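You operate a simulated robot arm through the tools that you are given. There is no shell and no other tool. Be economical: measure what you need, move in short steps, check, and stop when the job is done.

Carry out the task below with a simulated robot arm. There is one attempt and no reset: what you move stays moved.

TASK
Take the dabber and put it on top of the plate marked sheared.
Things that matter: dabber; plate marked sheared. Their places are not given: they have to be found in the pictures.

It is judged by the outcome, as a careful person would: the job done as asked, and still so three seconds after it is handed in. It fails if anything else is knocked over, pushed out of place, dropped, spilled or broken.

THE ROBOT
A 6-joint arm with a two-finger parallel gripper, fixed in place. Base frame: the origin is at the foot of the arm, x ahead of it, y to its left, z up; the work surface is at about z = 760. Lengths are in mm, angles in degrees, forces in N, time in s.
With the tool pointing down near the work surface it reaches from about 260 to 680 mm from the base axis. Its first joint turns from -66.0 to 66.0 degrees. Payload 2.9 kg.
Tool frame: the origin (TCP) lies between the finger pads and is the grasp point; the fingertips stand 30 mm ahead of it; z points along the fingers, y is the line along which they close. The gripper opens to 110 mm. The fingers are 20 mm wide and 10 mm thick; the gripper's body (48 by 112 mm) begins 55 mm behind the TCP.
Orientation is that of the tool frame in the base frame, as a unit quaternion [x, y, z, w]. With the fingers straight down and closing along the base's y, the tool's x points along the base's -x, its y along +y and its z along -z.

THE INTERFACE
- The arm moves only by the tool drive_tool. Its argument "plan" is a list of rows, each an object (a shift or turn left out is 0, a gripper value left out holds the last) with "dp": the shift along the tool's x, y, z in mm, a list of three; "delta_rot": the turn, a rotation vector about the tool's x, y, z in degrees, a list of three; "jaw": the closure in counts, from 0 (fully open) to 255 (shut). In form: [{"dp": [tx, ty, tz], "delta_rot": [ax, ay, az], "jaw": jaw}, ...]. A call has 1 to 10 rows; each row shifts and turns the commanded pose from where the row before left it, along the tool's axes as they then stand. A row lasts 0.2 s, in which the tool goes at most 50 mm and 8.6 degrees; a call with a longer step from one row to the next is refused whole, and so is a gripper value outside its range. A pose out of reach is approached as far as the arm can. The call stops where the force on the tool passes 40 N (or 10 N more than at its start, if that is more) or the arm is blocked; 0.2 s more then pass. The fingers move at their own pace (about 108 mm/s each) and stop on an object; they squeeze with about 29 N. The grip force told is the motor's: it shows also when the fingers shut on nothing. Time passes only in rows, and 0.2 s behind the last, so rows that do not move let the fingers close. It gives the time, the measured TCP pose, the force on the tool (base axes), the opening and the grip force at its end, in the units of the frame above (readings bear some noise).
- Cameras (640 x 400 px; columns grow to the right, rows downward): "scene" is fixed at [87.9, 472.5, 1335.5]; the picture's right is [-0.34, -0.94, 0.00], its down [-0.80, 0.29, -0.52] and it looks along [0.49, -0.18, -0.85] (base axes); focal length 374 px, centre (320, 200). "wrist" rides on the gripper at [-36, 0, -57] in the tool frame; the picture's right is [0.00, -1.00, 0.00], its down [0.97, 0.00, -0.24] and it looks along [0.24, 0.00, 0.97] (tool axes); focal length 218 px, centre (320, 200).
- camera(camera): a new picture of that camera. No time passes.
- measure_at(camera, pixels): there is no depth. For up to 12 entries [column, row, z] of the newest picture of that camera ("zoom" is the newest enlarged one), the place [x, y] in the base frame at which the ray of that pixel passes the height z, good to about 3 mm, but the place of the scene camera against the robot may be out by one fixed shift of up to 18 mm in any direction. No time passes.
- close_up(camera, box): a new picture of the part [left, top, right, bottom] of that camera's present view, enlarged. No time passes.
- hand_in(): hands the job in; it is judged then, once.

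Work in short steps. Measure before you move; look again where a grasp or a placing could have gone wrong, and mend it. You have 60 turns and 26 pictures in all, the two below and enlarged ones among them. Open the gripper and draw the arm clear of the work before you hand the job in, unless the task says otherwise; then end with one line.

The tools are called after "Request:" as a command line: name --argument value ..., lists and objects as JSON in quotes. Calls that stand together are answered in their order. drive_tool: Moves the arm, as the interface text tells. Its arguments: {"type":"object","properties":{"plan":{"type":"array"}},"required":["plan"]} The other tools are called the same way: camera (camera) takes a picture; measure_at (camera, pixels) gives the place at which the rays of pixels pass given heights; close_up (camera, box) takes an enlarged picture of a part of a camera's view; hand_in () hands the job in.

At the start:

```text
time_s: 0.0
eef_pos: [244.6, 308.5, 990.0]
tool_rot: [0.001, 1.0, -0.001, 0.001]
wrist_force: [0.5, 0.6, 0.6]
grip_width: 109.9
gripper_force: 0.0
```

scene: 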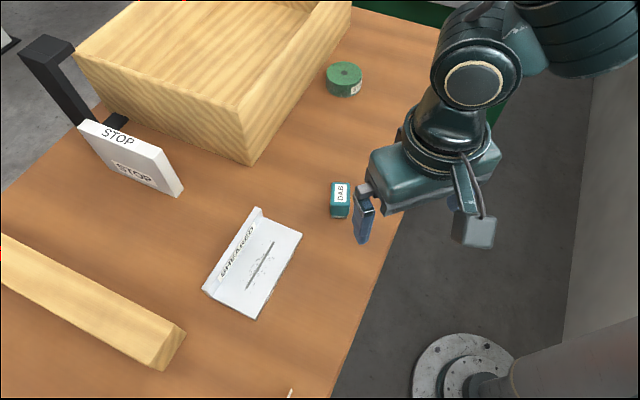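
wrist: 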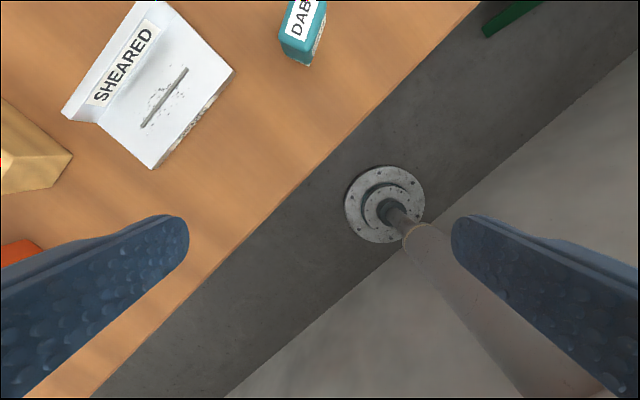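

The dabber seems to be the teal "DAB" block at scene (340,200); the plate marked SHEARED is at (253,262). I zoom on both and measure.

Request:
close_up --camera "scene" --box '[190, 160, 382, 330]'

Request:
measure_at --camera "wrist" --pixels '[[280, 40, 760], [305, 65, 760], [326, 18, 800], [281, 28, 800], [308, 50, 800], [152, 168, 765], [235, 72, 765], [62, 110, 765], [137, 2, 780], [165, 97, 765]]'

Request:
measure_at --camera "scene" --pixels '[[331, 215, 760], [348, 218, 760], [331, 184, 800], [349, 184, 800], [331, 207, 800], [348, 207, 800], [256, 318, 765], [302, 234, 765], [204, 290, 765], [258, 208, 780], [260, 266, 765]]'

```text
2.35 times, centred on (286, 245) of scene
```

zoom: 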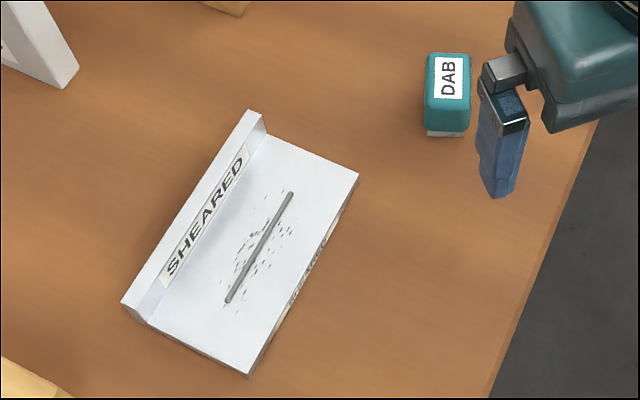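

```text
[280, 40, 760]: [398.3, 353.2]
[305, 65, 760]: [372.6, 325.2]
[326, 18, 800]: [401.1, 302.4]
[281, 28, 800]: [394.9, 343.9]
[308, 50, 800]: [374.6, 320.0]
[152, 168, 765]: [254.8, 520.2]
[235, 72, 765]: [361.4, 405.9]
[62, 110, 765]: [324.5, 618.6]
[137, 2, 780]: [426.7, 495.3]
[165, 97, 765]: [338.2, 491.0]
```

```text
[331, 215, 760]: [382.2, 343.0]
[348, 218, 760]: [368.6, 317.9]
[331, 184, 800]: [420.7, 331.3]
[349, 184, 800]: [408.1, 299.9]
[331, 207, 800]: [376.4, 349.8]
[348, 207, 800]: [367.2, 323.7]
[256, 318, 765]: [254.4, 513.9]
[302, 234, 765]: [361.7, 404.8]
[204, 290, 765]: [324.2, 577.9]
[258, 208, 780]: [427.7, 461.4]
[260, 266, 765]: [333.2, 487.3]
```

The dabber lies around (385,325), and the plate centre around (335,490). I move above the dabber for a better view.

Request:
drive_tool --plan '[{"dp": [-40, 5, 0]}, {"dp": [-40, 5, 0]}, {"dp": [-40, 6, 0]}, {"dp": [-15, 0, 40]}, {"dp": [0, 0, 0]}]'

Request:
camera --camera "wrist"

Request:
camera --camera "scene"

```text
time_s: 1.2
eef_pos: [379.1, 325.2, 949.4]
tool_rot: [-0.001, 1.0, 0.0, 0.0]
wrist_force: [0.1, 0.2, -0.3]
grip_width: 110.0
gripper_force: 0.0
```

```text
22 pictures are left
```

wrist: 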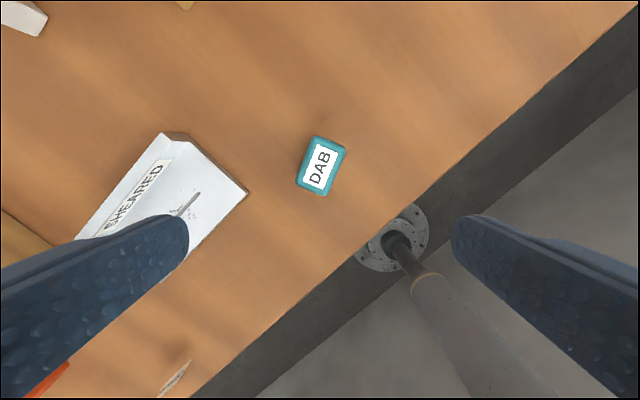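

```text
21 pictures are left
```

scene: 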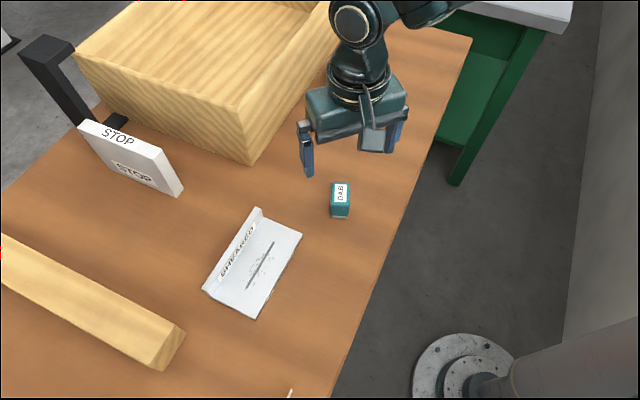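

The dabber is at wrist (321,165), turned slightly; I enlarge it to get its edges.

Request:
close_up --camera "wrist" --box '[256, 120, 384, 200]'

Request:
close_up --camera "scene" --box '[308, 170, 372, 230]'

```text
5.00 times, centred on (320, 160) of wrist
```

zoom: 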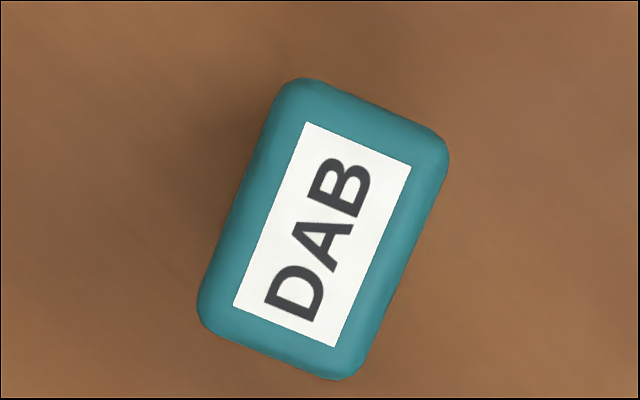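

```text
6.67 times, centred on (340, 200) of scene
```

zoom: 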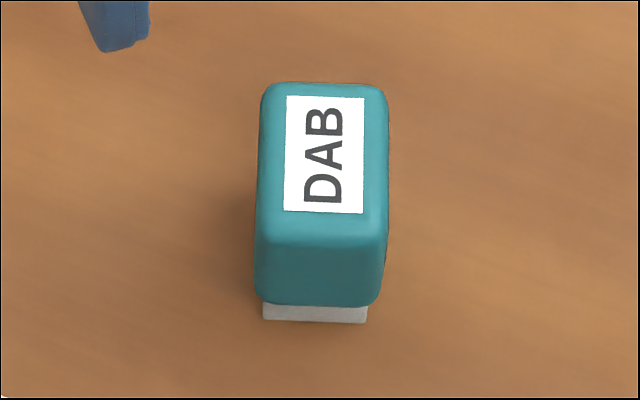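

Request:
measure_at --camera "wrist" --pixels '[[317, 144.4, 800], [338.2, 153.2, 800], [322.8, 189.4, 800], [302.6, 181.2, 800], [320.4, 167, 800], [313.6, 136, 797], [345, 150, 797], [326, 196, 797], [296, 182, 797], [320.4, 167, 790], [248, 192, 775], [160, 135, 790]]'

Request:
measure_at --camera "scene" --pixels '[[340.4, 185.4, 800], [340.4, 185.4, 790], [340.4, 185.4, 780]]'

```text
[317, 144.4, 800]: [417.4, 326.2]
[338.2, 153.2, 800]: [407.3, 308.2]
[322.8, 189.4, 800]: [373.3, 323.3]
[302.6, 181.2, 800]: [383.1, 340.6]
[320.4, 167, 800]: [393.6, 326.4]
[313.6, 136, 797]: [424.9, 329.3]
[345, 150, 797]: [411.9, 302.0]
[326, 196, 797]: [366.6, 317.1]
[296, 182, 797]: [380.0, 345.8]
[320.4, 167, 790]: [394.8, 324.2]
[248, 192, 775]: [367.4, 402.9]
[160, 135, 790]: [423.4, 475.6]
```

```text
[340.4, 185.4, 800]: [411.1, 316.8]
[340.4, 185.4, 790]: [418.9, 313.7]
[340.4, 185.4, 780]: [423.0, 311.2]
```

Re-computed scene label centre agrees with about (395,323) at height 800, so the dabber stands about 40 tall, long axis turned about -22° in base. I shift above it, turn +22° about tool z, and descend partway.

Request:
drive_tool --plan '[{"dp": [-15.4, -1.2, 0], "jaw": 85}, {"delta_rot": [0, 0, 7.4]}, {"delta_rot": [0, 0, 7.3]}, {"delta_rot": [0, 0, 7.3]}, {"dp": [0, 0, 40]}, {"dp": [0, 0, 40]}, {"dp": [0, 0, 0]}]'

Request:
camera --camera "wrist"

Request:
close_up --camera "scene" --box '[190, 130, 382, 330]'

```text
time_s: 2.8
eef_pos: [393.0, 324.6, 870.0]
tool_rot: [0.192, 0.981, 0.0, 0.001]
wrist_force: [-0.9, 0.2, 0.2]
grip_width: 73.6
gripper_force: 0.0
```

```text
18 pictures are left
```

wrist: 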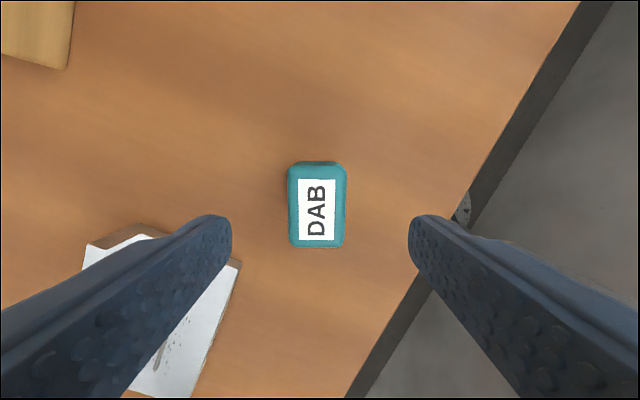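

```text
2.00 times, centred on (286, 230) of scene
```

zoom: 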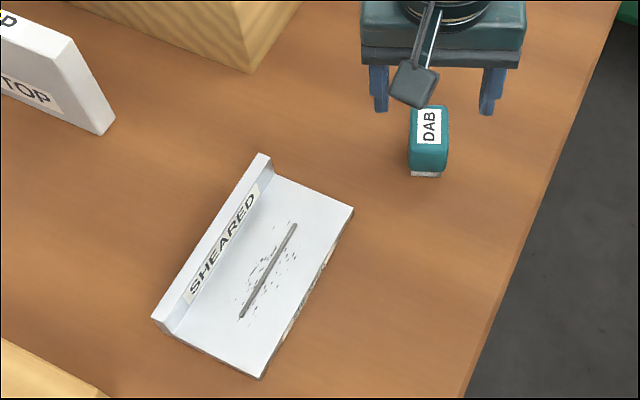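

The dabber is aligned with the fingers (wrist about (318,207)). I measure its centre once more, and the plate corners.

Request:
measure_at --camera "wrist" --pixels '[[317.5, 209, 800], [318, 163, 797], [318, 247, 797], [288, 207, 797], [347, 207, 797], [240, 264, 770]]'

Request:
measure_at --camera "zoom" --pixels '[[260, 376, 770], [353, 210, 770], [274, 176, 770], [172, 330, 770], [268, 270, 770], [264, 154, 790], [260, 378, 765]]'

```text
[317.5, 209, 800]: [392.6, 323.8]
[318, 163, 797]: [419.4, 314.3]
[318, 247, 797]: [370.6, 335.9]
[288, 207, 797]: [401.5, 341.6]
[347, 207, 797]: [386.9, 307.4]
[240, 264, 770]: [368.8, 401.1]
```

```text
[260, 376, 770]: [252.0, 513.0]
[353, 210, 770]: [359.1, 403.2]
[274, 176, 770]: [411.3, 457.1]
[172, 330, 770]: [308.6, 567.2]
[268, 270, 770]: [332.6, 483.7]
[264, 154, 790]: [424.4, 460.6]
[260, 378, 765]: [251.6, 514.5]
```

Centre (393.5,324.5) matches the TCP. I descend to about z=797 and close.

Request:
drive_tool --plan '[{"dp": [0, 0, 35]}, {"dp": [0, 0, 25]}, {"dp": [0, 0, 13]}, {"dp": [0, 0, 0]}, {"jaw": 255}, {"dp": [0, 0, 0]}, {"dp": [0, 0, 0]}]'

```text
time_s: 4.4
eef_pos: [393.9, 322.5, 796.1]
tool_rot: [0.191, 0.982, 0.0, 0.001]
wrist_force: [0.7, 0.2, 0.6]
grip_width: 33.3
gripper_force: 29.1
```

The grip holds at 33 mm. I lift and head towards the plate.

Request:
drive_tool --plan '[{"dp": [0, 0, -30]}, {"dp": [0, 0, -35]}, {"dp": [0, 0, -35]}, {"dp": [30, 20, 0]}, {"dp": [30, 20, 0]}, {"dp": [30, 20, 0]}, {"dp": [27, 20, 0]}, {"dp": [0, 0, 0]}]'

Request:
camera --camera "wrist"

Request:
camera --camera "scene"

```text
time_s: 6.2
eef_pos: [315.3, 441.1, 896.5]
tool_rot: [0.19, 0.982, 0.0, -0.001]
wrist_force: [0.3, -0.9, -0.5]
grip_width: 33.3
gripper_force: 29.0
```

```text
16 pictures are left
```

wrist: 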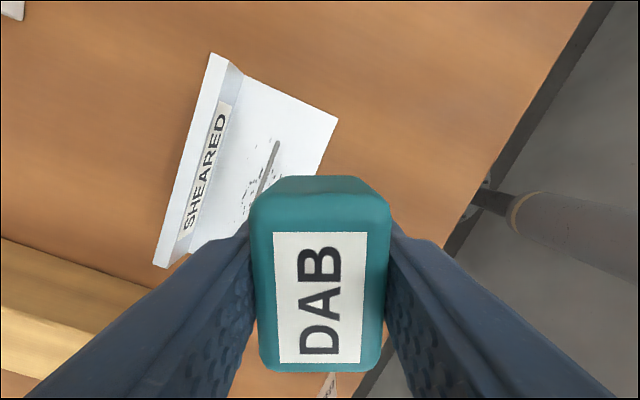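

```text
15 pictures are left
```

scene: 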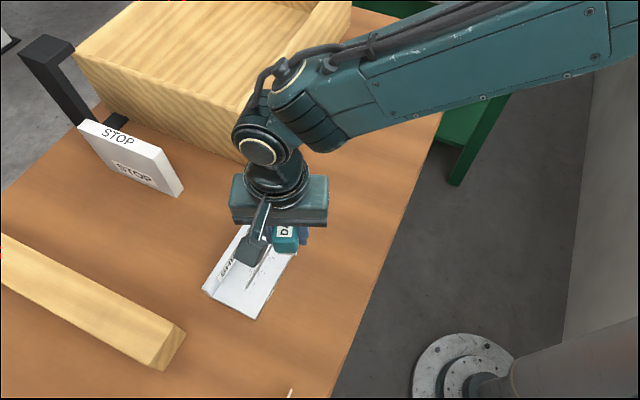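

Request:
close_up --camera "wrist" --box '[150, 40, 350, 190]'

Request:
measure_at --camera "wrist" --pixels '[[338, 119, 765], [338, 119, 770], [338, 119, 775], [243, 74, 765], [243, 74, 770], [277, 142, 770], [211, 53, 790], [190, 240, 770]]'

```text
2.67 times, centred on (250, 115) of wrist
```

zoom: 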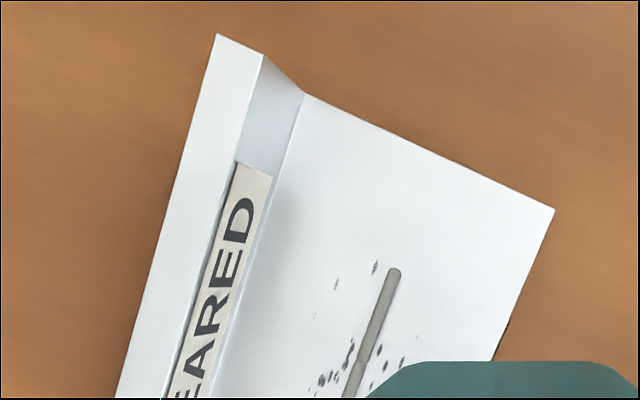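

```text
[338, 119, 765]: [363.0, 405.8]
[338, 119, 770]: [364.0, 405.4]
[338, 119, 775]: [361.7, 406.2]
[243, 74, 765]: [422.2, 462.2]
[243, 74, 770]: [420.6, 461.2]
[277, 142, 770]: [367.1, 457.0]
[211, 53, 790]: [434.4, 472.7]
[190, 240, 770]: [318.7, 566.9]
```

The grey bar at mid-plate may be raised, so I'll set the dabber down on the flat strip between it and the plate's front edge (about 35 mm wide), long side parallel to that edge: target about (323,475), turning 24° more.

Request:
drive_tool --plan '[{"dp": [5.3, 34.7, 0]}, {"delta_rot": [0, 0, 8.1]}, {"delta_rot": [0, 0, 8.1]}, {"delta_rot": [0, 0, 8]}, {"dp": [0, 0, 30]}, {"dp": [0, 0, 20]}, {"dp": [0, 0, 0]}]'

Request:
camera --camera "wrist"

Request:
close_up --camera "scene" --box '[190, 190, 318, 330]'

```text
time_s: 7.8
eef_pos: [324.5, 476.2, 847.6]
tool_rot: [0.392, 0.92, 0.0, 0.0]
wrist_force: [-0.4, 0.3, -1.0]
grip_width: 33.3
gripper_force: 28.8
```

```text
13 pictures are left
```

wrist: 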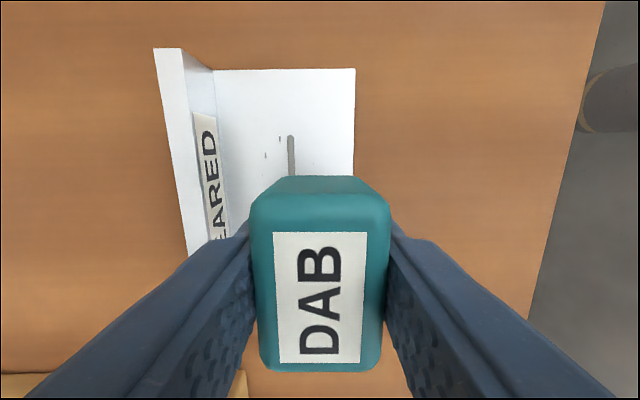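

```text
2.86 times, centred on (254, 260) of scene
```

zoom: 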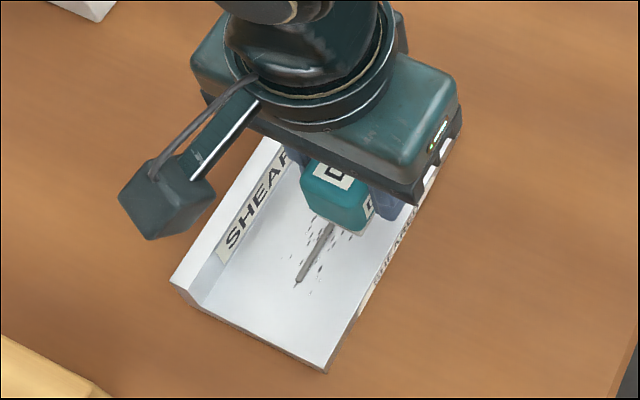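

Alignment is good: the plate edge (col 354) lies about 20 mm to one side and the bar (col 291) about 17 mm to the other. I shift 2 mm towards the edge and descend in steps.

Request:
drive_tool --plan '[{"dp": [0, -2, 0]}, {"dp": [0, 0, 15]}, {"dp": [0, 0, 15]}, {"dp": [0, 0, 5]}, {"dp": [0, 0, 0]}]'

Request:
close_up --camera "scene" --box '[190, 190, 318, 330]'

```text
time_s: 9.0
eef_pos: [322.6, 475.3, 812.6]
tool_rot: [0.392, 0.92, 0.0, 0.0]
wrist_force: [-0.2, 0.5, -0.3]
grip_width: 33.5
gripper_force: 28.9
```

```text
2.86 times, centred on (254, 260) of scene
```

zoom: 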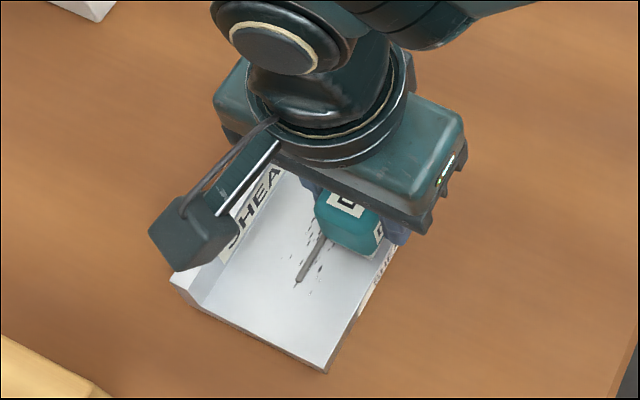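

Not yet in contact; I lower slowly.

Request:
drive_tool --plan '[{"dp": [0, 0, 1.5]}, {"dp": [0, 0, 1.5]}, {"dp": [0, 0, 0]}]'

Request:
drive_tool --plan '[{"dp": [0, 0, 1]}, {"dp": [0, 0, 1]}, {"dp": [0, 0, 0]}]'

```text
time_s: 9.8
eef_pos: [322.4, 473.5, 808.9]
tool_rot: [0.393, 0.92, 0.0, 0.0]
wrist_force: [0.0, 0.1, -0.5]
grip_width: 33.0
gripper_force: 29.2
```

```text
time_s: 10.6
eef_pos: [324.5, 473.7, 807.9]
tool_rot: [0.392, 0.92, 0.002, 0.0]
wrist_force: [-3.0, -5.8, 22.1]
grip_width: 33.2
gripper_force: 28.6
```

Contact (22 N) at z≈808. I ease up 0.7 mm and then open partway.

Request:
drive_tool --plan '[{"dp": [0, 0, -0.7]}, {"dp": [0, 0, 0]}]'

```text
time_s: 11.2
eef_pos: [324.0, 474.3, 808.4]
tool_rot: [0.393, 0.92, 0.002, -0.001]
wrist_force: [-1.3, -1.6, 20.9]
grip_width: 33.5
gripper_force: 29.3
```

Request:
drive_tool --plan '[{"dp": [0, 0, -0.7]}, {"dp": [0, 0, 0]}]'

```text
time_s: 11.8
eef_pos: [323.8, 474.4, 808.4]
tool_rot: [0.392, 0.92, 0.001, 0.0]
wrist_force: [1.3, 1.5, 14.6]
grip_width: 33.4
gripper_force: 29.2
```

Request:
drive_tool --plan '[{"dp": [0, 0, -0.7]}, {"dp": [0, 0, 0]}]'

Request:
camera --camera "wrist"

```text
time_s: 12.4
eef_pos: [322.3, 473.4, 808.1]
tool_rot: [0.393, 0.92, 0.0, 0.0]
wrist_force: [0.9, 1.9, 6.8]
grip_width: 33.4
gripper_force: 29.2
```

```text
10 pictures are left
```

wrist: 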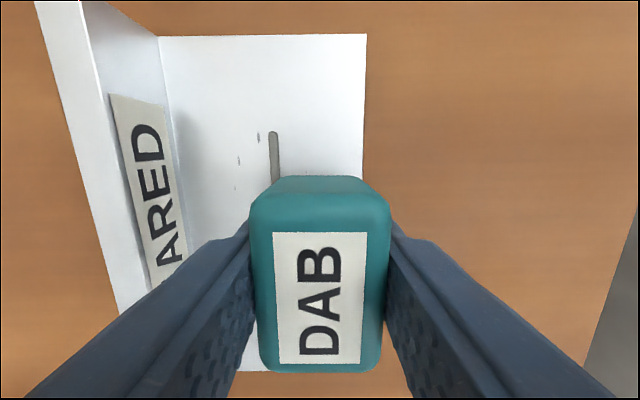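

Contact is light, and the dabber sits between bar (col 273) and edge (col 363). I open partway and let it settle.

Request:
drive_tool --plan '[{"jaw": 139}, {"dp": [0, 0, 0]}, {"dp": [0, 0, 0]}]'

Request:
camera --camera "wrist"

```text
time_s: 13.2
eef_pos: [323.1, 473.4, 807.9]
tool_rot: [0.392, 0.92, 0.0, 0.0]
wrist_force: [0.0, -0.4, -0.2]
grip_width: 50.2
gripper_force: 0.1
```

```text
9 pictures are left
```

wrist: 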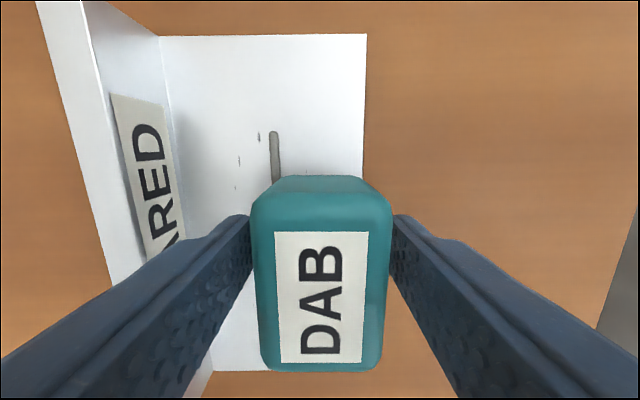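

The dabber stands free and still. I withdraw straight up and then away.

Request:
drive_tool --plan '[{"dp": [0, 0, -20]}, {"dp": [0, 0, -40]}, {"dp": [0, 0, -45]}, {"dp": [0, 0, -45]}, {"dp": [0, -45, 0]}, {"dp": [0, -45, 0]}, {"dp": [0, -45, 0]}, {"dp": [0, -20, 0]}, {"jaw": 0}]'

Request:
camera --camera "scene"

Request:
close_up --camera "scene" --box '[190, 190, 318, 330]'

```text
time_s: 15.2
eef_pos: [212.2, 366.5, 958.7]
tool_rot: [0.392, 0.92, 0.0, 0.0]
wrist_force: [0.3, 0.0, 0.0]
grip_width: 110.1
gripper_force: 0.1
```

```text
8 pictures are left
```

scene: 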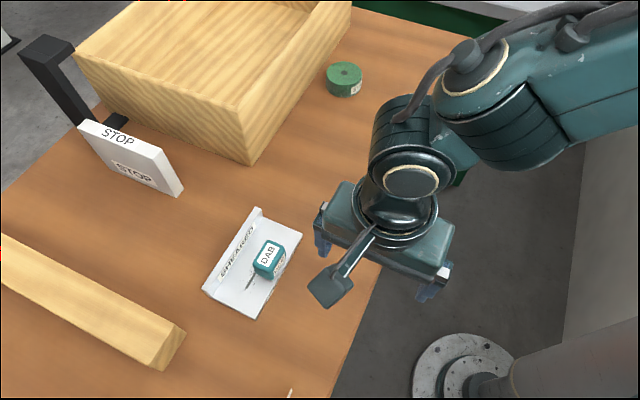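

```text
2.86 times, centred on (254, 260) of scene
```

zoom: 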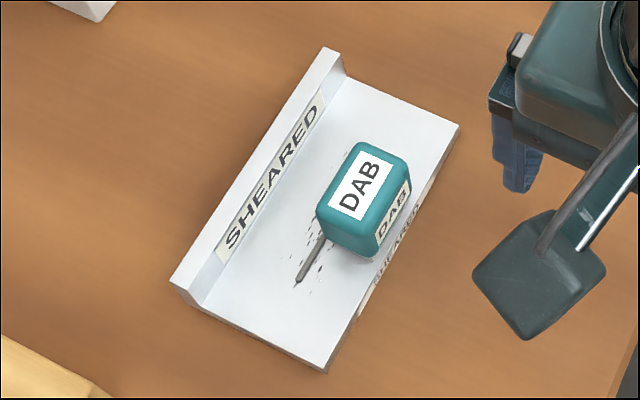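

The dabber stands upright on the plate marked SHEARED, the plate hasn't moved, and the arm is clear with the gripper open. I hand in.

Request:
hand_in

```text
The job is handed in.
```

The dabber is standing upright on the plate marked sheared, nothing else was moved, and the job is handed in.
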